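You operate a simulated robot arm through the tools that you are given. There is no shell and no other tool. Be economical: measure what you need, move in short steps, check, and stop when the job is done.

You run a simulated two-armed robot. Do the job below in one go: nothing can be reset, and whatever is moved stays where it is left.

Task
Take the cap off the clear flask and lay it down on the parts table top.

It is judged by the outcome, as a careful person would: the job done as asked, and still so three seconds after it is handed in. It fails if anything else is knocked over, pushed out of place, dropped, spilled or broken. A push-on lid holds only when it is set on centred and level and pressed home; a screw cap is set on level and turned clockwise until tight.

Robot
Two 7-joint arms with two-finger parallel grippers on one trunk, on a base that drives. Base frame: it is fixed to the floor where the robot stands at the start and does not move with it; the origin is under the middle of the robot, x ahead of it, y to its left, z up; the surface under the hand at the start is at about z = 760. Units: mm, rad, N and s.
The left shoulder is at the start at [50, 161, 1148], the right one opposite. With the tool pointing down near the work surface each hand reaches from about 100 to 660 mm from the robot's upright axis, wherever it stands, measured 20 degrees to its own side. Payload 3.43 kg a hand.
The tool frame of a hand sits at the grasp point between the pads (the TCP): z along the fingers, y along the line on which they close. The tips reach 30 mm beyond it. Largest opening 94 mm; finger width 28, thickness 10; the body of the gripper, 50 by 96 mm, starts 55 mm behind the TCP.
Orientation is that of the tool frame in the base frame, as a unit quaternion [x, y, z, w]. With the fingers straight down and closing along the base's y, the tool's x points along the base's -x, its y along +y and its z along -z.

Tools
- The arms move only by the tool arm_command. It takes "left_deltas", "right_deltas" or both (then of equal length, played together; a hand with none holds still); each is a list of rows, each an object of numbers (a shift or turn left out is 0, a gripper value left out holds the last): "hand": the finger opening in cm, from 0 to 9.4; "x", "y", "z": the shift along the tool's x, y, z in cm; "rx", "ry", "rz": the turn, a rotation vector about the tool's x, y, z in rad. In form: [{"hand": .., "x": .., "y": .., "z": .., "rx": .., "ry": .., "rz": ..}, ...]. A call has 1 to 10 rows; each row is the pose to reach, as a shift and turn from the pose commanded when the call began, along the tool's axes at that moment. Each row takes 0.2 s and may step no farther than 50 mm and 0.15 rad from the row before; otherwise, or with a gripper value out of range, the whole call is refused. Where a pose cannot be reached the arm comes as near as it can. A force on the tool above 40 N (or 10 N above the force at the start of the call, whichever is more), or a blocked arm, ends the call early, and 0.2 s more pass. Each finger travels about 45 mm/s and halts on what it meets, pressing with about 34 N; the grip force reading is that of the motor and also rises with nothing between the fingers. The clock runs only during rows and for 0.2 s after the last one: add rows that repeat a pose to give the fingers time. It gives the time, the measured TCP pose, the force on the tool (base axes), the opening and the grip force at its end, in the units of the frame above (readings bear some noise), with the torque about the TCP (base axes, N m) and any sound that the robot's microphone picked up.
- Cameras (640 x 400 px; columns grow to the right, rows downward): "scene" is now at [125.1, 34.6, 1288.7]; the picture's right is [0.37, -0.93, 0.00], its down [-0.37, -0.15, -0.92] and it looks along [0.85, 0.34, -0.40] (base axes); focal length 250 px, centre (320, 200). "left" rides on the left gripper at [76, -14, -103] in its tool frame; the picture's right is [0.18, 0.98, 0.00], its down [-0.75, 0.14, -0.64] and it looks along [-0.63, 0.12, 0.77] (tool axes); focal length 243 px, centre (320, 200). "right" rides on the right gripper at [76, 14, -103] in its tool frame; the picture's right is [-0.18, 0.98, 0.00], its down [-0.75, -0.14, -0.64] and it looks along [-0.63, -0.12, 0.77] (tool axes); focal length 243 px, centre (320, 200). There is no depth. A picture from a camera that has moved, and an enlarged one, comes with that camera's place and axes in the base frame and with its lens.
- get_image(camera): a new picture of that camera. The clock stands still meanwhile.
- move_column(by): slides the trunk up (or, below 0, down) by that many mm; the arms and the scene camera ride with it, the base frame stays. It gives what a move gives, with no picture.
- roll_base(legs): drives the robot by 1 to 6 legs, each [ahead, left, turn to the left] in mm, mm and rad, along the robot's own axes; the way and the turn of a leg run together, so that a leg with both is an arc; at most 1500 mm and 3.142 rad a leg. The arms and the cameras ride along, it lands a little off, and it stops where it bumps. It gives what a move gives.
- aim_head(pan, tilt): turns the head with the scene camera to pan (to the left, within 1.396 rad either way) and tilt (down, from -0.506 to 1.204), counted from straight ahead of the robot. It gives what a move gives.
- inspect(camera, box): a new picture of the part [left, top, right, bottom] of that camera's present view, enlarged. The clock stands still meanwhile.
- finish_job(): hands the job in; it is judged then, once.

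Go step by step. Nothing tells you exact positions but the pictures and the camera data: compare them with the known pose of the tool, close in by small moves and look again before you grip or let go. The budget is 120 turns and 108 pictures, counting those below and the enlarged ones. Unless the task says otherwise, let go and move clear before handing in, and close with one line.

The tools are called as a command line: name --argument value ..., lists and objects as JSON in quotes. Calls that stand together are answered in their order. arm_command: Moves the arms, as the interface text tells. Its arguments: {"type":"object","properties":{"left_deltas":{"type":"array","items":{"type":"object","properties":{"hand":{"type":"number"},"x":{"type":"number"},"y":{"type":"number"},"z":{"type":"number"},"rx":{"type":"number"},"ry":{"type":"number"},"rz":{"type":"number"}}}},"right_deltas":{"type":"array","items":{"type":"object","properties":{"hand":{"type":"number"},"x":{"type":"number"},"y":{"type":"number"},"z":{"type":"number"},"rx":{"type":"number"},"ry":{"type":"number"},"rz":{"type":"number"}}}}},"required":[]} The other tools are called the same way: move_column (by) slides the trunk up or down; roll_base (legs) drives the base; aim_head (pan, tilt) turns the head that bears the scene camera; get_image (camera) takes a picture; inspect (camera, box) takes an enlarged picture of a part of a camera's view; finish_job () hands the job in.

At the start:

```text
clock: 0.0
left_tool_pos: [289.2, 191.3, 1155.9]
left_ee_rot: [0.0, 1.0, -0.001, 0.0]
left_ft_force: [-0.2, -0.2, 0.9]
left_ft_torque: [-0.01, 0.02, -0.02]
left_opening: 94.0
left_grasp_force: 0.0
right_tool_pos: [402.7, -69.7, 1101.9]
right_ee_rot: [0.0, 1.0, 0.0, 0.0]
right_ft_force: [-0.7, 0.7, 0.2]
right_ft_torque: [0.03, -0.02, -0.01]
right_opening: 94.2
right_grasp_force: 0.0
trunk travel left (down, up): [-175.0, 92.0]
robot x, y, heading: [2.7, 3.5, 0.001]
head pan, tilt: [0.38, 0.414]
```

scene: 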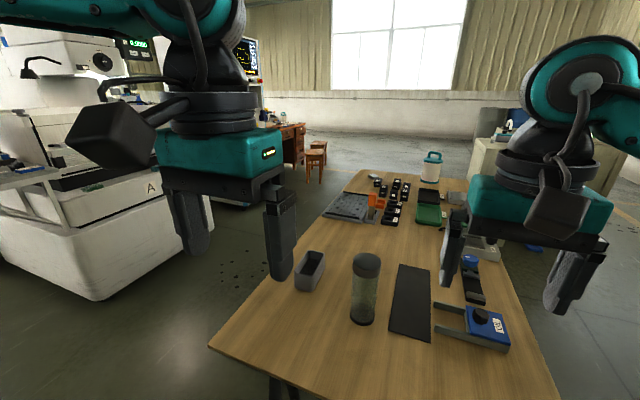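
right: 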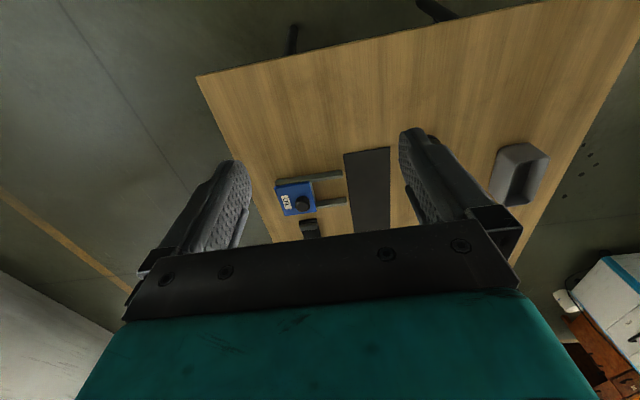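
left: 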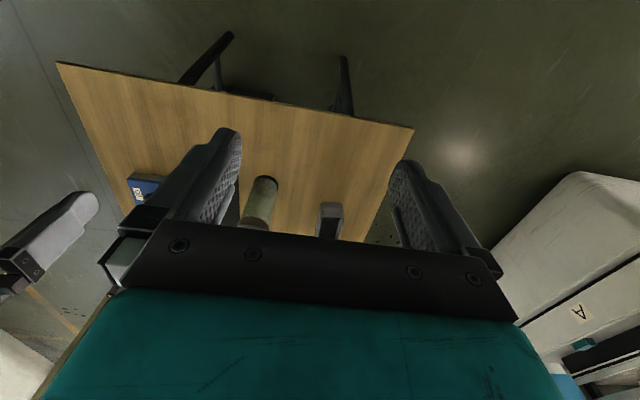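

I see a clear cylinder with a dark cap near the table's front, at roughly [580, 105], with its top near z≈950. I'll take closer looks before moving.

inspect --camera "scene" --box '[280, 230, 440, 340]'

inspect --camera "scene" --box '[320, 140, 540, 280]'

```text
3.64 times, centred on (360, 285) of scene
camera zoom: at [125.1, 34.6, 1288.7], right [0.37, -0.93, 0.0], down [-0.37, -0.15, -0.92], along [0.85, 0.34, -0.4], focal length 909 px, centre (174, -109)
```

zoom: 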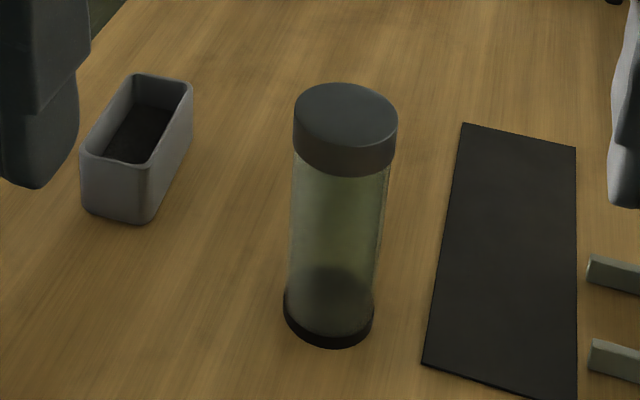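

```text
2.86 times, centred on (430, 210) of scene
camera zoom: at [125.1, 34.6, 1288.7], right [0.37, -0.93, 0.0], down [-0.37, -0.15, -0.92], along [0.85, 0.34, -0.4], focal length 714 px, centre (6, 171)
```

zoom: 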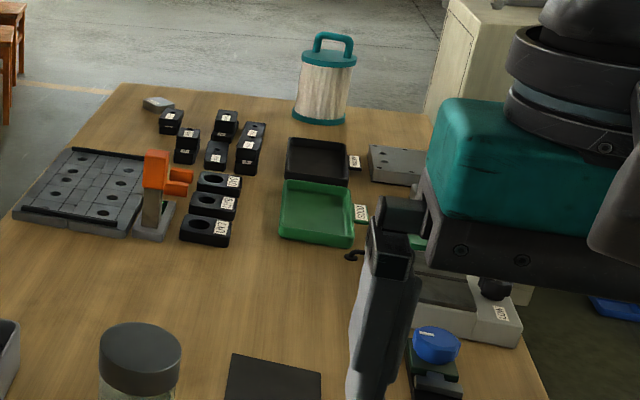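

The flask looks about 65 mm wide with a 25 mm tall cap, at around [595, 105], top z≈935. I'll shift the base left so both hands reach it comfortably, with the left hand holding the body and the right hand turning the cap.

roll_base --legs '[[0, 130, 0]]'

aim_head --pan 0.0 --tilt 0.6

get_image --camera "scene"

```text
clock: 1.8
left_tool_pos: [289.0, 320.2, 1155.0]
left_ee_rot: [0.0, 1.0, -0.001, 0.0]
left_ft_force: [0.8, 0.2, 0.1]
left_ft_torque: [0.01, -0.02, -0.03]
left_opening: 93.9
left_grasp_force: 0.1
right_tool_pos: [403.9, 59.9, 1103.3]
right_ee_rot: [0.0, 1.0, 0.0, 0.0]
right_ft_force: [0.6, -0.2, -0.4]
right_ft_torque: [-0.03, 0.02, -0.03]
right_opening: 93.8
right_grasp_force: 0.1
trunk travel left (down, up): [-175.0, 92.0]
robot x, y, heading: [2.1, 131.0, 0.004]
head pan, tilt: [0.38, 0.414]
```

```text
clock: 2.6
left_tool_pos: [288.5, 320.1, 1155.8]
left_ee_rot: [0.001, 1.0, -0.002, 0.0]
left_ft_force: [0.0, -0.2, -0.1]
left_ft_torque: [0.01, -0.03, -0.01]
left_opening: 93.7
left_grasp_force: 0.0
right_tool_pos: [404.6, 59.7, 1103.0]
right_ee_rot: [0.0, 1.0, 0.0, 0.0]
right_ft_force: [-0.1, 0.4, 0.3]
right_ft_torque: [0.0, -0.01, 0.03]
right_opening: 94.1
right_grasp_force: 0.1
trunk travel left (down, up): [-175.0, 92.0]
robot x, y, heading: [0.8, 127.1, -0.003]
head pan, tilt: [0.0, 0.6]
```

```text
102 pictures are left
camera scene: at [127.6, 130.4, 1271.8], right [0.0, -1.0, 0.0], down [-0.56, 0.0, -0.83], along [0.83, 0.0, -0.56], focal length 250 px, centre (320, 200)
```

scene: 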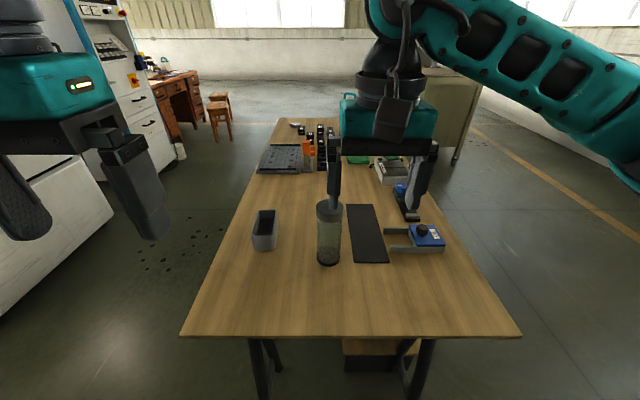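

The base is now well placed, with the flask almost straight ahead. I'll zoom in to refine its position.

inspect --camera "scene" --box '[280, 190, 380, 275]'

```text
4.71 times, centred on (330, 232) of scene
camera zoom: at [127.6, 130.4, 1271.8], right [0.0, -1.0, 0.0], down [-0.56, 0.0, -0.83], along [0.83, 0.0, -0.56], focal length 1176 px, centre (273, 47)
```

zoom: 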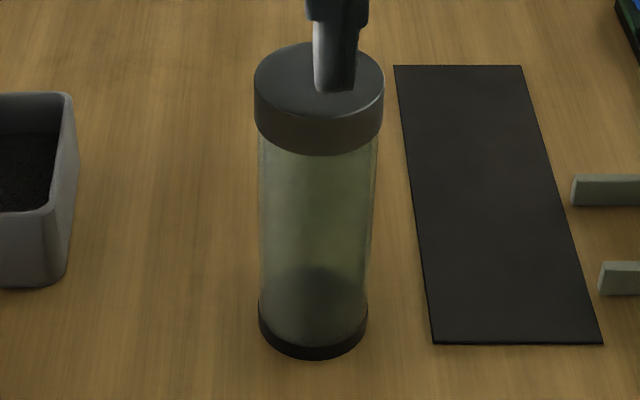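

Flask axis about [603, 107], cap from z≈902 to 930, base at 760. I'll move the left hand forward and yaw it while the right one steps aside.

arm_command --left_deltas '[{"x": -3.5, "y": -1.5, "rz": 0.0833}, {"x": -7, "y": -3, "rz": 0.1667}, {"x": -10.5, "y": -4.5, "rz": 0.25}, {"x": -14, "y": -6, "rz": 0.3333}, {"x": -17.5, "y": -7.5, "rz": 0.4167}, {"x": -21.2, "y": -9, "rz": 0.5}]' --right_deltas '[{"y": -2}, {"y": -4}, {"y": -6}, {"y": -8}, {"y": -10}, {"y": -12}]'

```text
clock: 4.0
left_tool_pos: [454.7, 275.7, 1148.3]
left_ee_rot: [0.22, 0.976, 0.0, 0.0]
left_ft_force: [0.5, -1.0, 0.4]
left_ft_torque: [-0.01, -0.03, -0.02]
left_opening: 94.2
left_grasp_force: 0.1
left hand out of reach, approached as far as the arm can: row 5, 6
right_tool_pos: [404.3, -62.7, 1101.9]
right_ee_rot: [-0.001, 1.0, 0.0, 0.0]
right_ft_force: [0.8, -0.3, -0.3]
right_ft_torque: [0.02, -0.01, 0.0]
right_opening: 94.1
right_grasp_force: 0.0
trunk travel left (down, up): [-175.0, 92.0]
robot x, y, heading: [-2.1, 130.6, 0.001]
head pan, tilt: [0.0, 0.6]
```

Partly limited by reach at that height; tilting and lowering will ease it. Next I tilt the left hand towards the flask while descending.

arm_command --left_deltas '[{"z": 2.5, "ry": -0.1358}, {"z": 5, "ry": -0.2716}, {"z": 7.5, "ry": -0.4073}, {"z": 10, "ry": -0.5431}, {"z": 12.5, "ry": -0.6789}, {"z": 15, "ry": -0.8147}, {"z": 17.5, "ry": -0.9504}, {"z": 20, "ry": -1.0862}, {"z": 22.5, "ry": -1.222}, {"z": 22.5, "ry": -1.222}]'

get_image --camera "scene"

```text
clock: 6.2
left_tool_pos: [471.6, 307.6, 1058.7]
left_ee_rot: [0.181, 0.8, -0.128, 0.558]
left_ft_force: [0.3, -0.9, 0.2]
left_ft_torque: [0.01, -0.02, -0.05]
left_opening: 94.1
left_grasp_force: 0.1
left hand out of reach, approached as far as the arm can: row 8, 9, 10
right_tool_pos: [405.8, -61.5, 1101.6]
right_ee_rot: [0.0, 1.0, 0.0, 0.0]
right_ft_force: [0.8, 0.2, -0.7]
right_ft_torque: [-0.02, 0.0, 0.0]
right_opening: 94.0
right_grasp_force: 0.1
trunk travel left (down, up): [-175.0, 92.0]
robot x, y, heading: [2.7, 125.8, 0.001]
head pan, tilt: [0.0, 0.6]
```

```text
100 pictures are left
camera scene: at [127.9, 130.0, 1271.7], right [0.0, -1.0, 0.0], down [-0.57, 0.0, -0.82], along [0.82, 0.0, -0.57], focal length 250 px, centre (320, 200)
```

scene: 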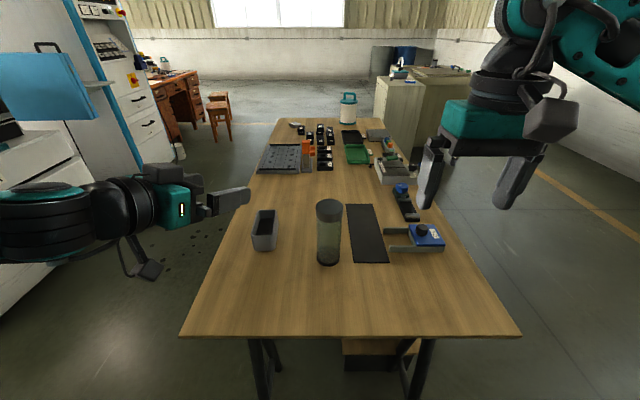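

The left hand now points forward-right, tilted down, at [472, 308, 1059]. I'll bring it to a stand-off 120 mm short of the flask.

arm_command --left_deltas '[{"x": 2.03, "y": -2.06, "z": 2.32}, {"x": 4.06, "y": -4.13, "z": 4.64}, {"x": 6.09, "y": -6.2, "z": 6.97}, {"x": 8.12, "y": -8.26, "z": 9.29}, {"x": 10.15, "y": -10.3, "z": 11.6}, {"x": 12.18, "y": -12.39, "z": 13.93}, {"x": 12.18, "y": -12.39, "z": 13.93}]'

get_image --camera "scene"

get_image --camera "left"

```text
clock: 7.8
left_tool_pos: [508.1, 169.6, 1057.8]
left_ee_rot: [0.181, 0.802, -0.126, 0.556]
left_ft_force: [-0.7, -0.2, -0.2]
left_ft_torque: [0.03, -0.02, -0.01]
left_opening: 93.9
left_grasp_force: 0.0
left hand out of reach, approached as far as the arm can: row 1, 2, 3, 4, 5, 6, 7
right_tool_pos: [404.3, -61.1, 1101.9]
right_ee_rot: [0.001, 1.0, 0.0, 0.0]
right_ft_force: [0.0, -0.9, -0.4]
right_ft_torque: [0.02, 0.04, -0.04]
right_opening: 93.7
right_grasp_force: 0.1
trunk travel left (down, up): [-175.0, 92.0]
robot x, y, heading: [0.9, 130.0, -0.003]
head pan, tilt: [0.0, 0.6]
```

```text
99 pictures are left
camera scene: at [127.6, 130.3, 1271.8], right [0.0, -1.0, 0.0], down [-0.56, 0.0, -0.83], along [0.83, 0.0, -0.56], focal length 250 px, centre (320, 200)
```

scene: 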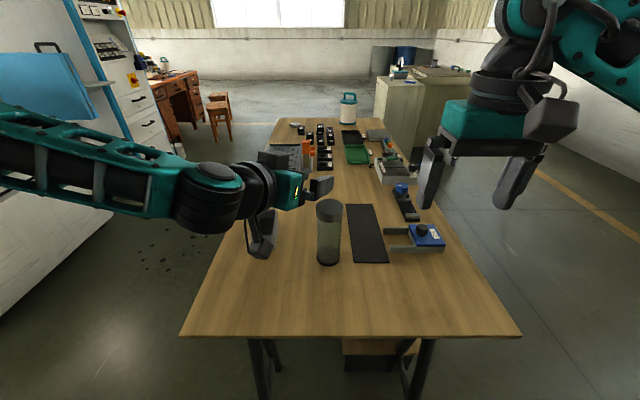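

```text
98 pictures are left
camera left: at [388.6, 209.2, 1023.3], right [0.36, 0.92, -0.17], down [-0.24, 0.27, 0.93], along [0.9, -0.3, 0.32], focal length 243 px, centre (320, 200)
```

left: 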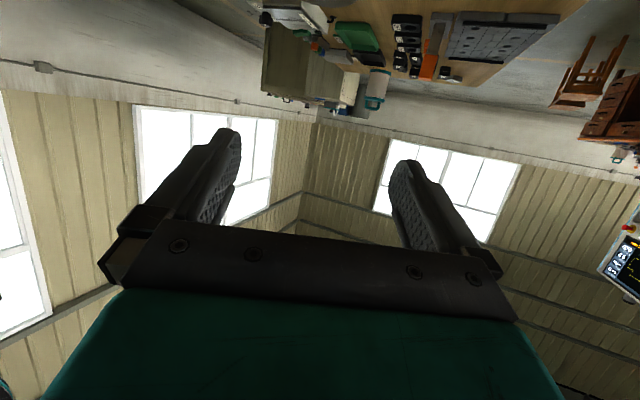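

The hand moved sideways but not down, so a reach limit is in play. I'll test what pose is currently commanded with a null move.

arm_command --left_deltas '[{"z": 0}, {"z": 0}]'

```text
clock: 8.4
left_tool_pos: [507.6, 169.2, 1059.5]
left_ee_rot: [0.18, 0.801, -0.125, 0.556]
left_ft_force: [0.7, -0.4, 0.0]
left_ft_torque: [0.0, 0.02, 0.01]
left_opening: 94.1
left_grasp_force: 0.0
right_tool_pos: [404.0, -61.7, 1102.4]
right_ee_rot: [0.0, 1.0, 0.0, 0.0]
right_ft_force: [-0.2, -0.1, 0.5]
right_ft_torque: [0.0, -0.01, 0.02]
right_opening: 94.0
right_grasp_force: 0.0
trunk travel left (down, up): [-175.0, 92.0]
robot x, y, heading: [-0.3, 131.0, -0.005]
head pan, tilt: [0.0, 0.6]
```

A null move confirms the command resets to the reached pose; the wrist is at a limit for going lower. Lowering the trunk 160 mm puts the left hand at the wanted height instead.

move_column --by -160

get_image --camera "scene"

get_image --camera "left"

```text
clock: 10.3
left_tool_pos: [506.6, 170.5, 899.2]
left_ee_rot: [0.18, 0.802, -0.125, 0.556]
left_ft_force: [-0.8, -0.1, -0.6]
left_ft_torque: [0.0, -0.02, 0.03]
left_opening: 94.2
left_grasp_force: 0.0
right_tool_pos: [404.4, -60.5, 940.9]
right_ee_rot: [0.001, 1.0, 0.0, 0.0]
right_ft_force: [0.3, -0.8, 0.1]
right_ft_torque: [0.0, -0.03, -0.01]
right_opening: 94.1
right_grasp_force: 0.0
trunk travel left (down, up): [-15.0, 252.0]
robot x, y, heading: [1.3, 131.0, -0.002]
head pan, tilt: [0.0, 0.6]
```

```text
97 pictures are left
camera scene: at [127.6, 130.3, 1111.9], right [0.0, -1.0, 0.0], down [-0.56, 0.0, -0.83], along [0.83, 0.0, -0.56], focal length 250 px, centre (320, 200)
```

scene: 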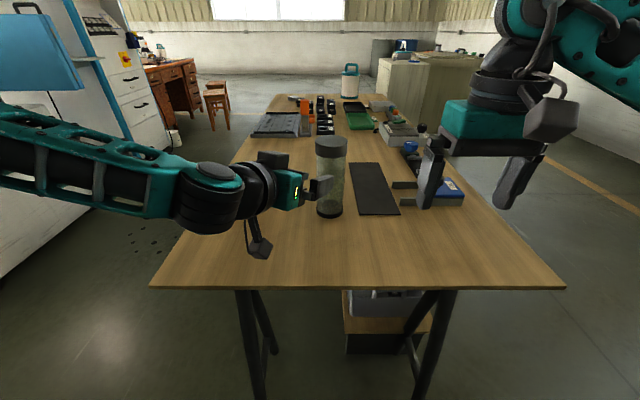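

```text
96 pictures are left
camera left: at [388.6, 209.5, 863.5], right [0.36, 0.92, -0.17], down [-0.24, 0.27, 0.93], along [0.9, -0.3, 0.32], focal length 243 px, centre (320, 200)
```

left: 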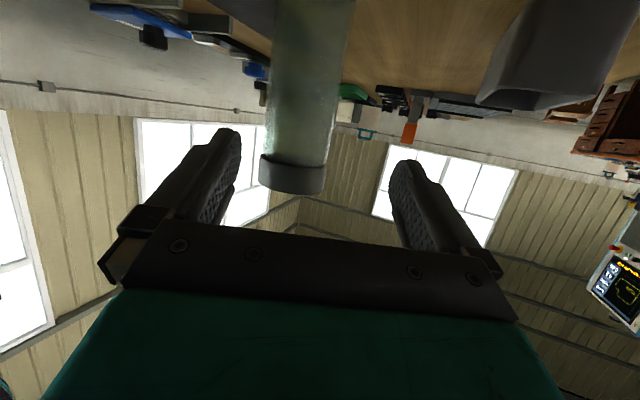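

Both views agree with the flask at about [603, 107]. A zoom from the lower scene camera will tighten the estimate.

inspect --camera "scene" --box '[290, 125, 390, 225]'

```text
4.00 times, centred on (340, 175) of scene
camera zoom: at [127.6, 130.3, 1111.9], right [0.0, -1.0, 0.0], down [-0.56, 0.0, -0.83], along [0.83, 0.0, -0.56], focal length 1000 px, centre (240, 300)
```

zoom: 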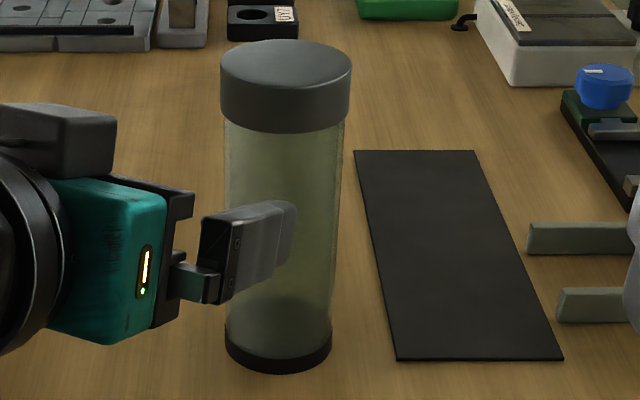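

Flask axis refined to [605, 107.5], cap z 904–929. I'll centre the left hand sideways by 14.5 mm, then advance along the fingers most of the way.

arm_command --left_deltas '[{"y": -1.45, "x": 0.2}, {"y": -1.45, "x": 0.2, "z": 3}, {"y": -1.45, "x": 0.2, "z": 6}, {"y": -1.45, "x": 0.2, "z": 6}]'

get_image --camera "left"

```text
clock: 11.3
left_tool_pos: [536.7, 174.4, 898.2]
left_ee_rot: [0.181, 0.802, -0.126, 0.556]
left_ft_force: [0.3, -0.1, 0.3]
left_ft_torque: [-0.02, -0.03, -0.01]
left_opening: 94.1
left_grasp_force: 0.1
left hand out of reach, approached as far as the arm can: row 1, 2, 3, 4
right_tool_pos: [404.7, -60.6, 941.4]
right_ee_rot: [-0.001, 1.0, 0.0, 0.0]
right_ft_force: [-0.3, 0.1, 0.0]
right_ft_torque: [0.05, -0.04, 0.01]
right_opening: 94.1
right_grasp_force: 0.1
trunk travel left (down, up): [-15.0, 252.0]
robot x, y, heading: [0.3, 131.7, -0.001]
head pan, tilt: [0.0, 0.6]
```

```text
94 pictures are left
camera left: at [418.3, 214.1, 862.6], right [0.36, 0.92, -0.17], down [-0.24, 0.27, 0.93], along [0.9, -0.3, 0.32], focal length 243 px, centre (320, 200)
```

left: 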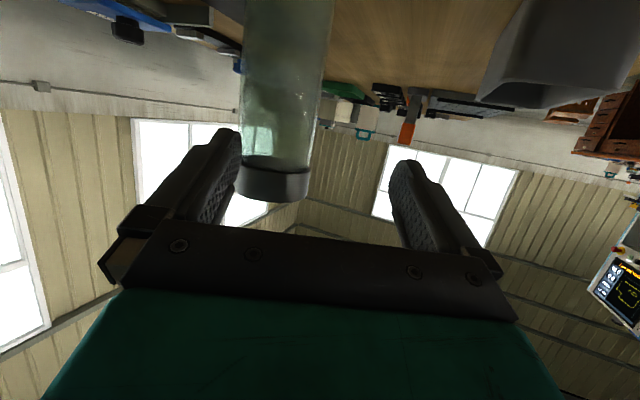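

The left wrist is sliding along a joint limit. I'll reduce the tilt by 0.3 rad and retry a move right and down, staying clear of the flask.

arm_command --left_deltas '[{"ry": 0.15}, {"ry": 0.3}, {"x": 1.9, "y": -2.2, "z": 0.6, "ry": 0.3}, {"x": 3.8, "y": -4.4, "z": 1.2, "ry": 0.3}, {"x": 3.8, "y": -4.4, "z": 1.2, "ry": 0.3}]'

get_image --camera "scene"

```text
clock: 12.5
left_tool_pos: [504.1, 172.9, 874.7]
left_ee_rot: [0.196, 0.876, -0.096, 0.43]
left_ft_force: [0.6, 0.3, 0.3]
left_ft_torque: [0.02, -0.02, 0.0]
left_opening: 93.9
left_grasp_force: 0.0
left hand out of reach, approached as far as the arm can: row 3, 4, 5
right_tool_pos: [405.5, -60.7, 941.2]
right_ee_rot: [0.0, 1.0, 0.0, 0.0]
right_ft_force: [-0.1, -0.6, 0.1]
right_ft_torque: [-0.02, -0.02, 0.0]
right_opening: 93.8
right_grasp_force: 0.0
trunk travel left (down, up): [-15.0, 252.0]
robot x, y, heading: [0.9, 126.6, 0.001]
head pan, tilt: [0.0, 0.6]
```

```text
93 pictures are left
camera scene: at [127.6, 130.3, 1111.8], right [0.0, -1.0, 0.0], down [-0.56, 0.0, -0.83], along [0.83, 0.0, -0.56], focal length 250 px, centre (320, 200)
```

scene: 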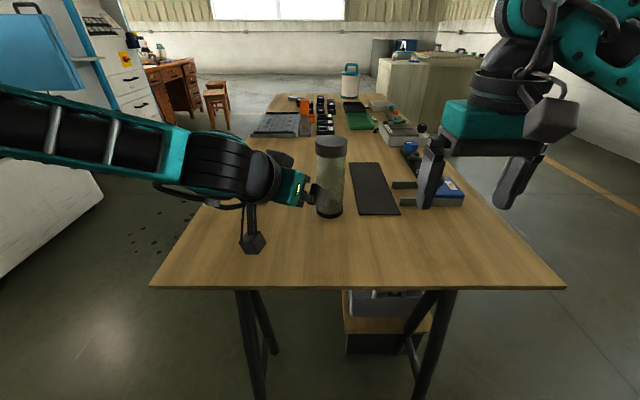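

The limit seems to be wrist yaw relative to the forearm, which comes in from the left. I'll yaw the hand 0.5 rad further clockwise about the vertical so it approaches more from the left.

arm_command --left_deltas '[{"rx": 0.099, "rz": 0.0765}, {"rx": 0.198, "rz": 0.153}, {"rx": 0.297, "rz": 0.2295}, {"rx": 0.396, "rz": 0.306}, {"rx": 0.396, "rz": 0.306}]'

```text
clock: 13.7
left_tool_pos: [506.8, 174.8, 874.0]
left_ee_rot: [0.407, 0.799, -0.201, 0.394]
left_ft_force: [0.1, 0.6, -0.9]
left_ft_torque: [0.01, 0.0, -0.03]
left_opening: 94.2
left_grasp_force: 0.1
right_tool_pos: [404.8, -61.9, 941.5]
right_ee_rot: [0.0, 1.0, 0.0, -0.001]
right_ft_force: [-0.2, 0.6, 0.6]
right_ft_torque: [-0.03, -0.01, -0.03]
right_opening: 94.0
right_grasp_force: 0.0
trunk travel left (down, up): [-15.0, 252.0]
robot x, y, heading: [-0.7, 128.0, -0.001]
head pan, tilt: [0.0, 0.6]
```

That yaw was reached freely. Now I'll raise tilt a little and go to the new stand-off point around [543, 193, 898].

arm_command --left_deltas '[{"x": -1.2, "y": 2.0, "z": -0.5, "ry": -0.11}, {"x": -2.34, "y": 3.97, "z": -0.97, "ry": -0.22}, {"x": -2.34, "y": 3.97, "z": -0.97, "ry": -0.22}]'

get_image --camera "left"

get_image --camera "scene"

```text
clock: 14.5
left_tool_pos: [542.3, 192.0, 898.6]
left_ee_rot: [0.384, 0.751, -0.245, 0.478]
left_ft_force: [1.3, -0.4, -0.3]
left_ft_torque: [-0.01, -0.01, 0.02]
left_opening: 93.8
left_grasp_force: 0.0
right_tool_pos: [404.2, -60.8, 942.6]
right_ee_rot: [0.0, 1.0, 0.0, 0.0]
right_ft_force: [0.0, -0.8, -0.4]
right_ft_torque: [0.01, 0.01, 0.03]
right_opening: 94.1
right_grasp_force: 0.1
trunk travel left (down, up): [-15.0, 252.0]
robot x, y, heading: [0.8, 126.0, 0.003]
head pan, tilt: [0.0, 0.6]
```

```text
92 pictures are left
camera left: at [455.9, 284.8, 872.0], right [0.75, 0.64, -0.17], down [-0.04, 0.3, 0.95], along [0.66, -0.71, 0.25], focal length 243 px, centre (320, 200)
```

left: 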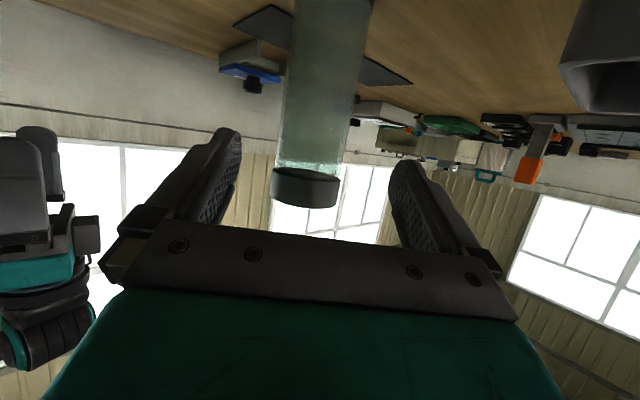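

```text
91 pictures are left
camera scene: at [127.7, 130.3, 1111.8], right [0.0, -1.0, 0.0], down [-0.56, 0.0, -0.83], along [0.83, 0.0, -0.56], focal length 250 px, centre (320, 200)
```

scene: 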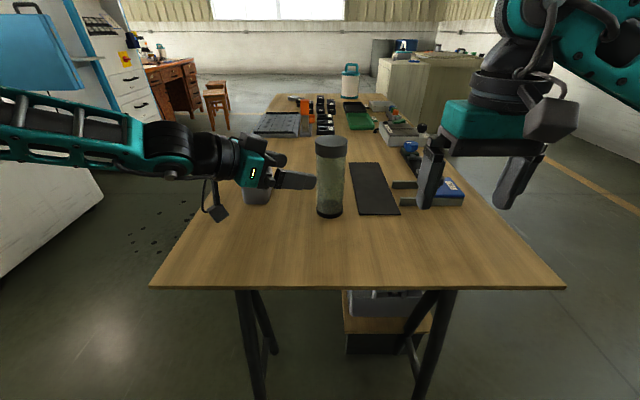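

Well aligned now (under 2 mm sideways error). I'll advance 60 mm and look before going the rest of the way.

arm_command --left_deltas '[{"y": 0.14, "z": 2}, {"y": 0.14, "z": 4}, {"y": 0.14, "z": 6}, {"y": 0.14, "z": 6}]'

get_image --camera "left"

inspect --camera "scene" --box '[220, 100, 420, 240]'

```text
clock: 15.5
left_tool_pos: [567.3, 161.6, 881.2]
left_ee_rot: [0.383, 0.752, -0.244, 0.477]
left_ft_force: [0.9, 0.3, 0.6]
left_ft_torque: [0.0, -0.02, 0.0]
left_opening: 93.7
left_grasp_force: 0.0
left hand out of reach, approached as far as the arm can: row 3, 4
right_tool_pos: [404.8, -59.4, 941.1]
right_ee_rot: [0.0, 1.0, 0.0, 0.0]
right_ft_force: [0.3, -0.6, 0.0]
right_ft_torque: [0.0, -0.01, -0.03]
right_opening: 94.0
right_grasp_force: 0.1
trunk travel left (down, up): [-15.0, 252.0]
robot x, y, heading: [1.6, 130.2, -0.002]
head pan, tilt: [0.0, 0.6]
```

```text
90 pictures are left
camera left: at [480.3, 254.5, 855.7], right [0.75, 0.64, -0.17], down [-0.04, 0.29, 0.95], along [0.66, -0.71, 0.25], focal length 243 px, centre (320, 200)
```

left: 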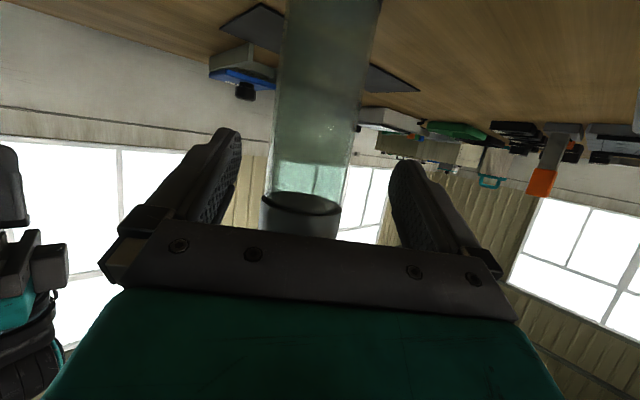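

```text
2.86 times, centred on (320, 170) of scene
camera zoom: at [127.6, 130.3, 1111.8], right [0.0, -1.0, 0.0], down [-0.56, 0.0, -0.83], along [0.83, 0.0, -0.56], focal length 714 px, centre (320, 286)
```

zoom: 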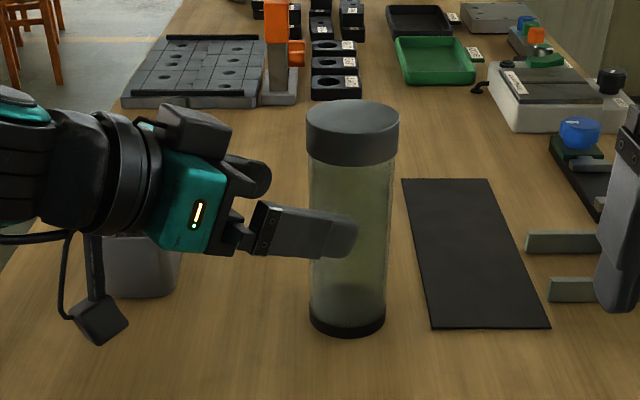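

The limit hits again 45 mm short. More yaw helped before, so I'll back off and yaw another 0.4 rad, pointing nearly straight to the right (-y) at the flask.

arm_command --left_deltas '[{"z": -2, "y": 1}, {"x": -0.1, "y": 2, "z": -2, "rx": 0.12, "rz": 0.056}, {"x": -0.1, "y": 3.0, "z": -1.5, "rx": 0.24, "rz": 0.112}, {"x": -0.12, "y": 3.0, "z": -0.93, "rx": 0.362, "rz": 0.169}, {"x": -0.12, "y": 3.0, "z": -0.93, "rx": 0.362, "rz": 0.169}]'

get_image --camera "left"

get_image --camera "scene"

```text
clock: 16.7
left_tool_pos: [566.2, 198.7, 890.0]
left_ee_rot: [0.524, 0.66, -0.334, 0.422]
left_ft_force: [-0.5, -0.8, -0.4]
left_ft_torque: [0.0, -0.03, 0.02]
left_opening: 94.2
left_grasp_force: 0.2
left hand out of reach, approached as far as the arm can: row 3, 4, 5
right_tool_pos: [404.9, -61.1, 941.1]
right_ee_rot: [0.0, 1.0, 0.0, 0.0]
right_ft_force: [0.7, 0.0, 0.2]
right_ft_torque: [-0.02, 0.0, -0.03]
right_opening: 94.1
right_grasp_force: 0.0
trunk travel left (down, up): [-15.0, 252.0]
robot x, y, heading: [0.4, 131.2, -0.0]
head pan, tilt: [0.0, 0.6]
```

```text
88 pictures are left
camera left: at [521.5, 317.3, 863.8], right [0.94, 0.3, -0.17], down [0.08, 0.29, 0.95], along [0.33, -0.91, 0.25], focal length 243 px, centre (320, 200)
```

left: 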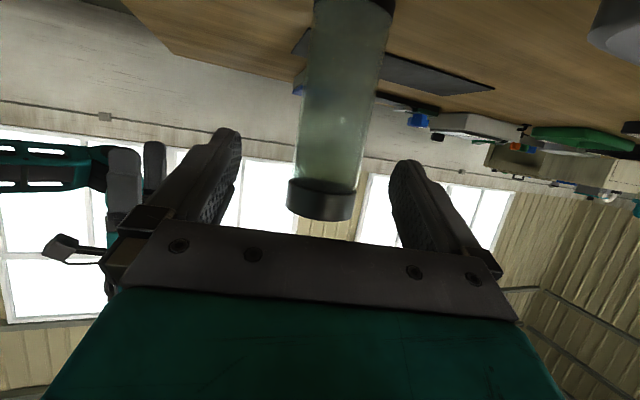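

```text
87 pictures are left
camera scene: at [127.6, 130.3, 1111.8], right [0.0, -1.0, 0.0], down [-0.56, 0.0, -0.83], along [0.83, 0.0, -0.56], focal length 250 px, centre (320, 200)
```

scene: 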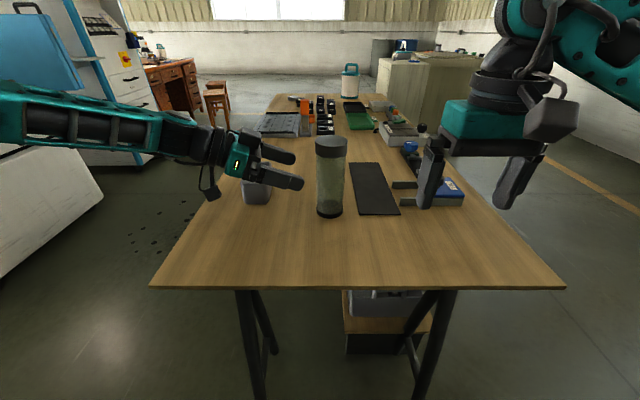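

This direction runs out of reach in x. The yaw of about -54° worked well until the last 45 mm, so I'll return to that posture, retreated, and let the base cover the remaining distance.

arm_command --left_deltas '[{"x": -0.25, "y": -0.8, "z": -1.5, "rx": -0.09, "rz": -0.042}, {"x": -0.5, "y": -2.0, "z": -2.7, "rx": -0.18, "rz": -0.084}, {"x": -0.75, "y": -3.2, "z": -3.8, "rx": -0.27, "rz": -0.126}, {"x": -1.0, "y": -4.3, "z": -5.0, "rx": -0.362, "rz": -0.169}, {"x": -1.0, "y": -4.3, "z": -5.0, "rx": -0.362, "rz": -0.169}]'

```text
clock: 17.9
left_tool_pos: [515.1, 229.8, 920.9]
left_ee_rot: [0.383, 0.751, -0.245, 0.479]
left_ft_force: [-0.1, 0.3, 0.1]
left_ft_torque: [-0.01, 0.01, -0.03]
left_opening: 94.0
left_grasp_force: 0.2
right_tool_pos: [404.3, -61.0, 941.5]
right_ee_rot: [0.0, 1.0, 0.0, 0.0]
right_ft_force: [0.4, 0.1, -0.5]
right_ft_torque: [-0.02, 0.01, 0.0]
right_opening: 94.1
right_grasp_force: 0.0
trunk travel left (down, up): [-15.0, 252.0]
robot x, y, heading: [1.7, 126.1, 0.003]
head pan, tilt: [0.0, 0.6]
```

Back at the good posture. Now the base: 45 mm ahead, 57 mm right, in parallel with the approach direction, hand stays well short of the flask.

roll_base --legs '[[45, -57, 0]]'

move_column --by -15

get_image --camera "left"

inspect --camera "scene" --box '[220, 100, 420, 240]'

```text
clock: 19.1
left_tool_pos: [561.4, 173.2, 922.1]
left_ee_rot: [0.383, 0.752, -0.243, 0.478]
left_ft_force: [-0.5, -0.8, 0.9]
left_ft_torque: [-0.02, 0.05, -0.02]
left_opening: 93.9
left_grasp_force: 0.1
right_tool_pos: [449.3, -119.2, 941.4]
right_ee_rot: [-0.001, 1.0, -0.001, 0.0]
right_ft_force: [-0.2, 0.9, -0.2]
right_ft_torque: [0.0, 0.0, -0.02]
right_opening: 93.6
right_grasp_force: 0.1
trunk travel left (down, up): [-15.0, 252.0]
robot x, y, heading: [44.3, 73.9, -0.002]
head pan, tilt: [0.0, 0.6]
```

```text
clock: 19.7
left_tool_pos: [560.8, 172.2, 905.7]
left_ee_rot: [0.384, 0.751, -0.245, 0.479]
left_ft_force: [0.1, 0.5, 0.0]
left_ft_torque: [0.0, 0.0, 0.01]
left_opening: 94.0
left_grasp_force: 0.0
right_tool_pos: [449.5, -117.9, 926.6]
right_ee_rot: [-0.001, 1.0, 0.001, 0.0]
right_ft_force: [-0.1, 1.0, -0.1]
right_ft_torque: [-0.02, -0.02, 0.0]
right_opening: 93.9
right_grasp_force: 0.1
trunk travel left (down, up): [0.0, 267.0]
robot x, y, heading: [48.0, 74.4, 0.002]
head pan, tilt: [0.0, 0.6]
```

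```text
86 pictures are left
camera left: at [474.5, 265.6, 880.4], right [0.75, 0.64, -0.17], down [-0.04, 0.3, 0.95], along [0.66, -0.71, 0.25], focal length 243 px, centre (320, 200)
```

left: 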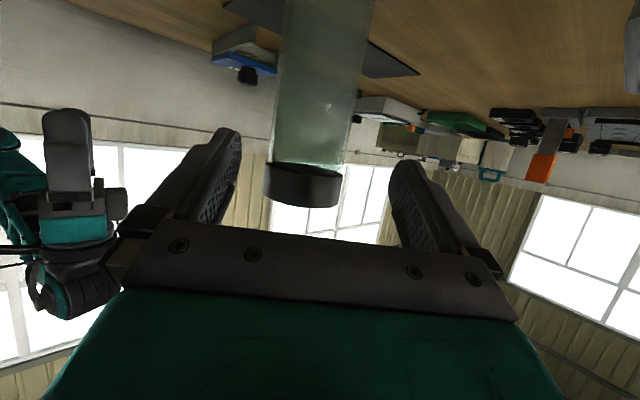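

```text
2.86 times, centred on (320, 170) of scene
camera zoom: at [173.5, 73.8, 1096.8], right [0.0, -1.0, 0.0], down [-0.56, 0.0, -0.83], along [0.83, 0.0, -0.56], focal length 714 px, centre (320, 286)
```

zoom: 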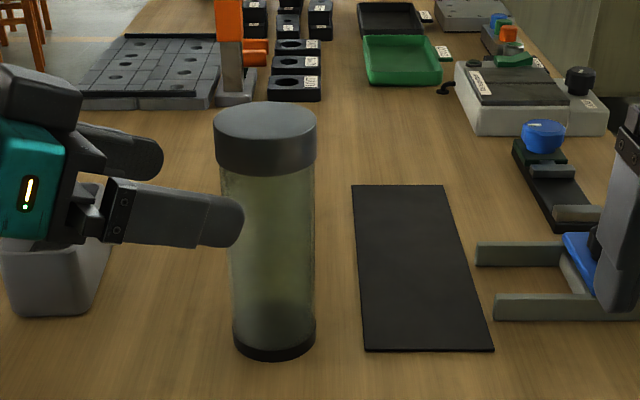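

Base landed well; flask re-estimated at about [607, 108]. I'll advance straight along the fingers 81 mm in small rows.

arm_command --left_deltas '[{"x": 0.3, "z": 2}, {"x": 0.6, "z": 4}, {"x": 0.9, "z": 6}, {"x": 0.9, "z": 8.1}, {"x": 0.9, "z": 8.1}]'

get_image --camera "left"

inspect --camera "scene" --box '[220, 100, 420, 240]'

```text
clock: 20.9
left_tool_pos: [601.1, 114.8, 864.1]
left_ee_rot: [0.383, 0.751, -0.244, 0.478]
left_ft_force: [-0.7, 0.2, 0.5]
left_ft_torque: [0.0, 0.0, -0.01]
left_opening: 93.9
left_grasp_force: 0.1
right_tool_pos: [450.6, -118.2, 926.4]
right_ee_rot: [0.0, 1.0, 0.0, 0.0]
right_ft_force: [0.1, -0.6, -0.4]
right_ft_torque: [0.0, 0.03, 0.0]
right_opening: 94.2
right_grasp_force: 0.0
trunk travel left (down, up): [0.0, 267.0]
robot x, y, heading: [44.4, 76.8, -0.0]
head pan, tilt: [0.0, 0.6]
```

```text
84 pictures are left
camera left: at [514.4, 208.2, 839.4], right [0.75, 0.64, -0.17], down [-0.04, 0.3, 0.95], along [0.66, -0.71, 0.25], focal length 243 px, centre (320, 200)
```

left: 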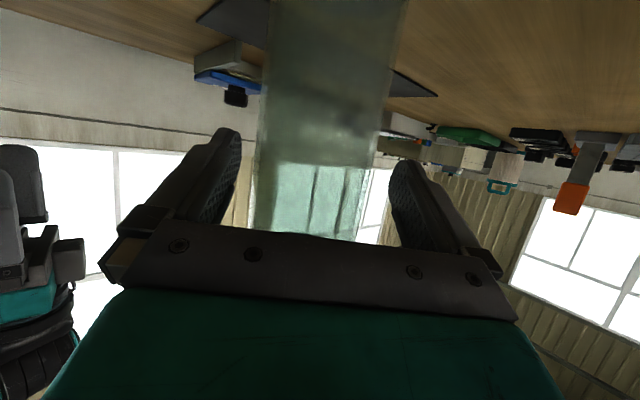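

```text
2.86 times, centred on (320, 170) of scene
camera zoom: at [173.6, 73.7, 1096.8], right [0.0, -1.0, 0.0], down [-0.56, 0.0, -0.83], along [0.83, 0.0, -0.56], focal length 714 px, centre (320, 286)
```

zoom: 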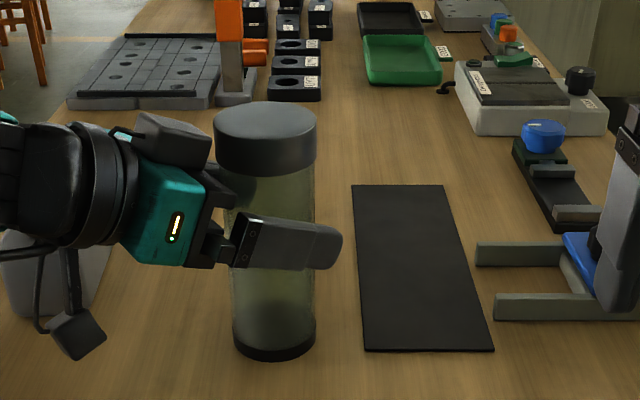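

The fingers straddle the glass body, well centred, below the cap. Closing the left hand gently on the body.

arm_command --left_deltas '[{"hand": 8}, {"hand": 7}, {"hand": 6.5}, {"hand": 6.0}, {"hand": 5.5}, {"hand": 5.0}, {"hand": 5.0}]'

inspect --camera "scene" --box '[220, 100, 420, 240]'

```text
clock: 22.5
left_tool_pos: [600.7, 115.0, 864.3]
left_ee_rot: [0.384, 0.752, -0.244, 0.477]
left_ft_force: [-0.4, -1.0, 1.7]
left_ft_torque: [-0.05, 0.03, 0.0]
left_opening: 61.6
left_grasp_force: 33.8
right_tool_pos: [449.6, -117.8, 925.6]
right_ee_rot: [0.0, 1.0, -0.001, 0.0]
right_ft_force: [-0.4, -0.7, 0.1]
right_ft_torque: [0.03, 0.02, -0.03]
right_opening: 93.8
right_grasp_force: 0.0
trunk travel left (down, up): [0.0, 267.0]
robot x, y, heading: [46.7, 73.9, -0.003]
head pan, tilt: [0.0, 0.6]
```

```text
2.86 times, centred on (320, 170) of scene
camera zoom: at [173.4, 73.7, 1096.8], right [0.0, -1.0, 0.0], down [-0.56, 0.0, -0.83], along [0.83, 0.0, -0.56], focal length 714 px, centre (320, 286)
```

zoom: 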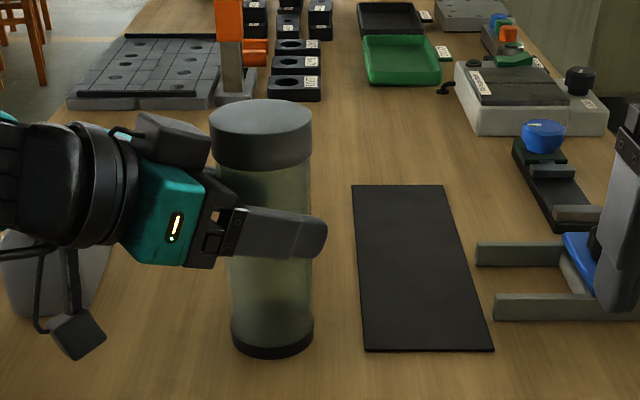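

The left hand holds the flask (61.6 mm); flask axis now ~[604, 110.5], top ≈925. Next the right hand rises, goes above the cap and yaws so its fingers stay clear of the left gripper.

arm_command --right_deltas '[{"z": -4.5}, {"z": -9, "rz": 0.138}, {"z": -13.5, "rz": 0.276}, {"x": -2.2, "y": 3.26, "z": -13.5, "rz": 0.413}, {"x": -4.4, "y": 6.53, "z": -13.5, "rz": 0.551}, {"x": -6.6, "y": 9.8, "z": -13.5, "rz": 0.689}, {"x": -8.8, "y": 13.06, "z": -13.5, "rz": 0.827}, {"x": -11.0, "y": 16.3, "z": -13.5, "rz": 0.964}, {"x": -13.2, "y": 19.6, "z": -13.5, "rz": 1.1}, {"x": -15.45, "y": 22.85, "z": -13.5, "rz": 1.24, "hand": 8}]'

get_image --camera "scene"

get_image --camera "right"

```text
clock: 24.7
left_tool_pos: [600.8, 115.6, 864.7]
left_ee_rot: [0.384, 0.752, -0.244, 0.478]
left_ft_force: [0.2, 0.2, -0.9]
left_ft_torque: [-0.07, -0.16, -0.02]
left_opening: 61.9
left_grasp_force: 34.1
right_tool_pos: [570.2, 88.7, 1055.7]
right_ee_rot: [0.538, 0.843, 0.0, 0.0]
right_ft_force: [0.0, -1.0, -0.8]
right_ft_torque: [-0.03, 0.03, 0.01]
right_opening: 80.1
right_grasp_force: 0.1
right hand out of reach, approached as far as the arm can: row 9, 10
trunk travel left (down, up): [0.0, 267.0]
robot x, y, heading: [47.4, 70.2, 0.0]
head pan, tilt: [0.0, 0.6]
```

```text
81 pictures are left
camera scene: at [173.6, 73.8, 1096.8], right [0.0, -1.0, 0.0], down [-0.57, 0.0, -0.83], along [0.83, 0.0, -0.57], focal length 250 px, centre (320, 200)
```

scene: 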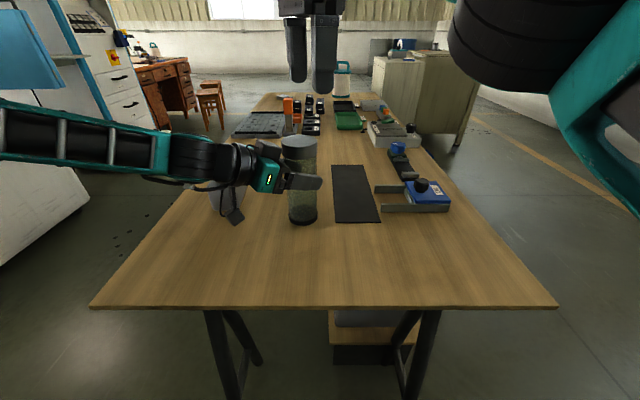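

```text
80 pictures are left
camera right: at [552.0, 164.6, 1157.4], right [0.97, 0.25, 0.0], down [0.19, -0.74, 0.64], along [0.16, -0.62, -0.77], focal length 243 px, centre (320, 200)
```

right: 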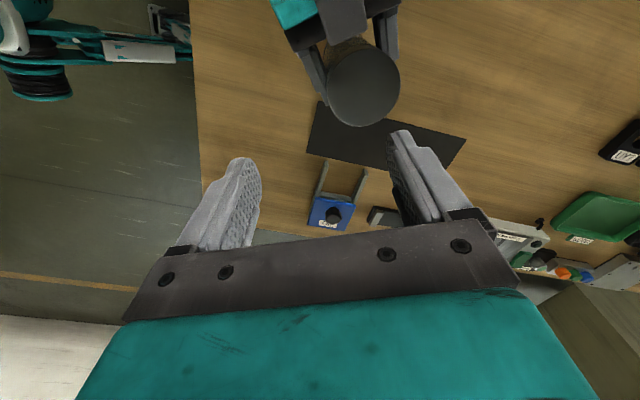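

Reach at that height is short by ~40 mm, but lower it should suffice. I'll descend and slide over the cap, staying above it.

arm_command --right_deltas '[{"z": 3}, {"z": 6}, {"x": 0.2, "y": 1.3, "z": 8}, {"x": 0.4, "y": 2.7, "z": 8}, {"x": 0.55, "y": 4.0, "z": 8}, {"x": 0.55, "y": 4.0, "z": 8}]'

get_image --camera "right"

inspect --camera "scene" --box '[220, 60, 420, 200]'

```text
clock: 26.1
left_tool_pos: [600.9, 116.4, 865.0]
left_ee_rot: [0.384, 0.752, -0.244, 0.477]
left_ft_force: [-0.9, -0.6, 0.7]
left_ft_torque: [0.08, -0.02, 0.02]
left_opening: 61.4
left_grasp_force: 33.9
right_tool_pos: [597.7, 106.3, 977.5]
right_ee_rot: [0.538, 0.843, 0.0, 0.0]
right_ft_force: [0.4, -0.7, -0.4]
right_ft_torque: [-0.02, 0.02, -0.02]
right_opening: 80.1
right_grasp_force: 0.0
right hand out of reach, approached as far as the arm can: row 5, 6
trunk travel left (down, up): [0.0, 267.0]
robot x, y, heading: [45.9, 72.2, 0.005]
head pan, tilt: [0.0, 0.6]
```

```text
79 pictures are left
camera right: at [578.7, 182.1, 1080.1], right [0.97, 0.25, 0.0], down [0.19, -0.74, 0.64], along [0.16, -0.62, -0.77], focal length 243 px, centre (320, 200)
```

right: 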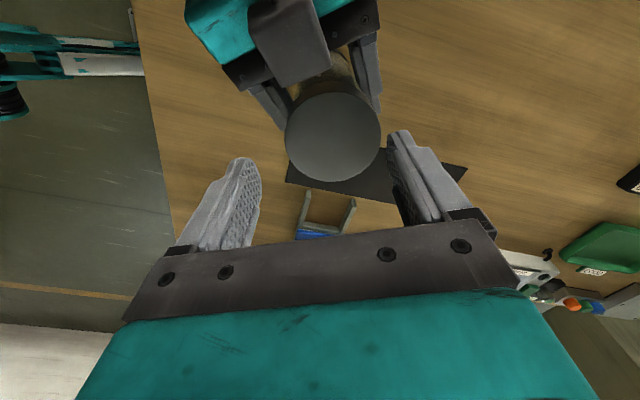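

```text
2.86 times, centred on (320, 130) of scene
camera zoom: at [173.6, 73.8, 1096.8], right [0.0, -1.0, 0.0], down [-0.56, 0.0, -0.83], along [0.83, 0.0, -0.56], focal length 714 px, centre (320, 400)
```

zoom: 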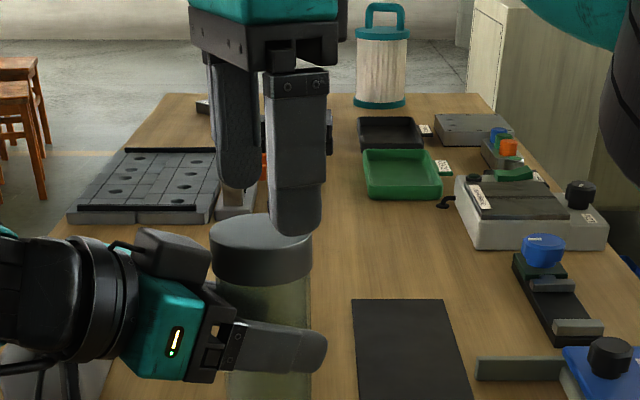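

The right camera puts the cap centre near [605.5, 112.5]. I'll shift +8 mm and drop slightly, still above the cap, then check.

arm_command --right_deltas '[{"z": 1.2}, {"x": 0.2, "y": 0.9, "z": 1.2}, {"x": 0.2, "y": 0.9, "z": 1.2}]'

get_image --camera "right"

inspect --camera "scene" --box '[220, 60, 420, 200]'

```text
clock: 26.9
left_tool_pos: [601.3, 116.2, 865.3]
left_ee_rot: [0.383, 0.752, -0.244, 0.478]
left_ft_force: [0.3, 0.2, -0.5]
left_ft_torque: [0.03, -0.06, 0.01]
left_opening: 61.5
left_grasp_force: 33.8
right_tool_pos: [601.5, 110.3, 965.0]
right_ee_rot: [0.538, 0.843, 0.0, 0.0]
right_ft_force: [0.5, 0.3, 0.9]
right_ft_torque: [0.0, -0.02, -0.01]
right_opening: 79.9
right_grasp_force: 0.0
right hand out of reach, approached as far as the arm can: row 2, 3
trunk travel left (down, up): [0.0, 267.0]
robot x, y, heading: [47.4, 72.2, -0.0]
head pan, tilt: [0.0, 0.6]
```

```text
77 pictures are left
camera right: at [583.2, 186.4, 1066.4], right [0.97, 0.25, 0.0], down [0.19, -0.74, 0.64], along [0.16, -0.62, -0.77], focal length 243 px, centre (320, 200)
```

right: 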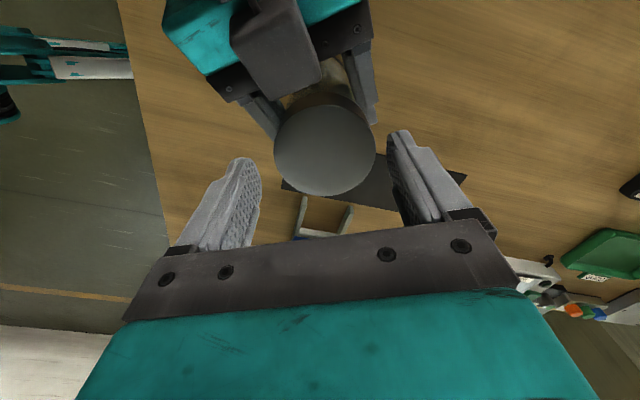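

```text
2.86 times, centred on (320, 130) of scene
camera zoom: at [173.6, 73.8, 1096.8], right [0.0, -1.0, 0.0], down [-0.56, 0.0, -0.83], along [0.83, 0.0, -0.56], focal length 714 px, centre (320, 400)
```

zoom: 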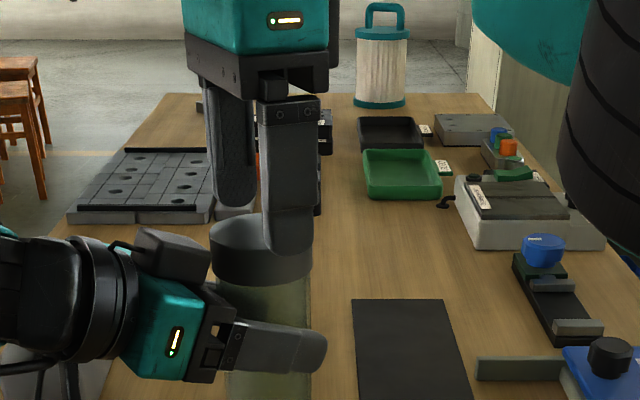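

Still ~5 mm short along the closing direction; reach improves as I go down. I'll descend 7 mm with that shift, staying just above the cap.

arm_command --right_deltas '[{"z": 0.7}, {"x": 0.15, "y": 0.5, "z": 0.7}, {"x": 0.15, "y": 0.5, "z": 0.7}]'

get_image --camera "right"

inspect --camera "scene" --box '[260, 110, 340, 166]'

```text
clock: 27.7
left_tool_pos: [600.9, 114.8, 864.8]
left_ee_rot: [0.383, 0.752, -0.244, 0.478]
left_ft_force: [-0.4, 0.3, -0.5]
left_ft_torque: [0.01, -0.01, 0.0]
left_opening: 61.7
left_grasp_force: 33.7
right_tool_pos: [603.5, 112.3, 957.5]
right_ee_rot: [0.537, 0.843, 0.0, 0.0]
right_ft_force: [0.5, -0.2, 0.5]
right_ft_torque: [0.0, 0.03, 0.01]
right_opening: 79.8
right_grasp_force: 0.0
trunk travel left (down, up): [0.0, 267.0]
robot x, y, heading: [46.4, 76.3, 0.0]
head pan, tilt: [0.0, 0.6]
```

```text
75 pictures are left
camera right: at [585.6, 188.7, 1059.1], right [0.97, 0.25, 0.0], down [0.19, -0.74, 0.64], along [0.16, -0.62, -0.77], focal length 243 px, centre (320, 200)
```

right: 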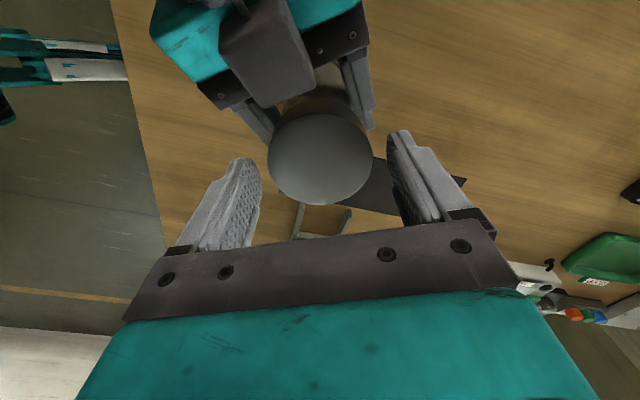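

```text
7.14 times, centred on (300, 138) of scene
camera zoom: at [173.7, 73.8, 1096.8], right [0.0, -1.0, 0.0], down [-0.57, 0.0, -0.82], along [0.82, 0.0, -0.57], focal length 1786 px, centre (463, 643)
```

zoom: 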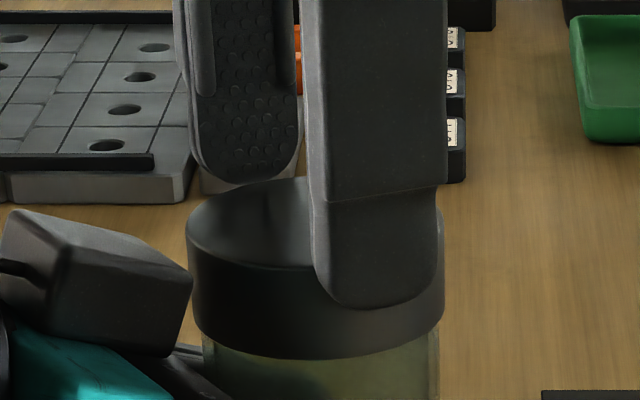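

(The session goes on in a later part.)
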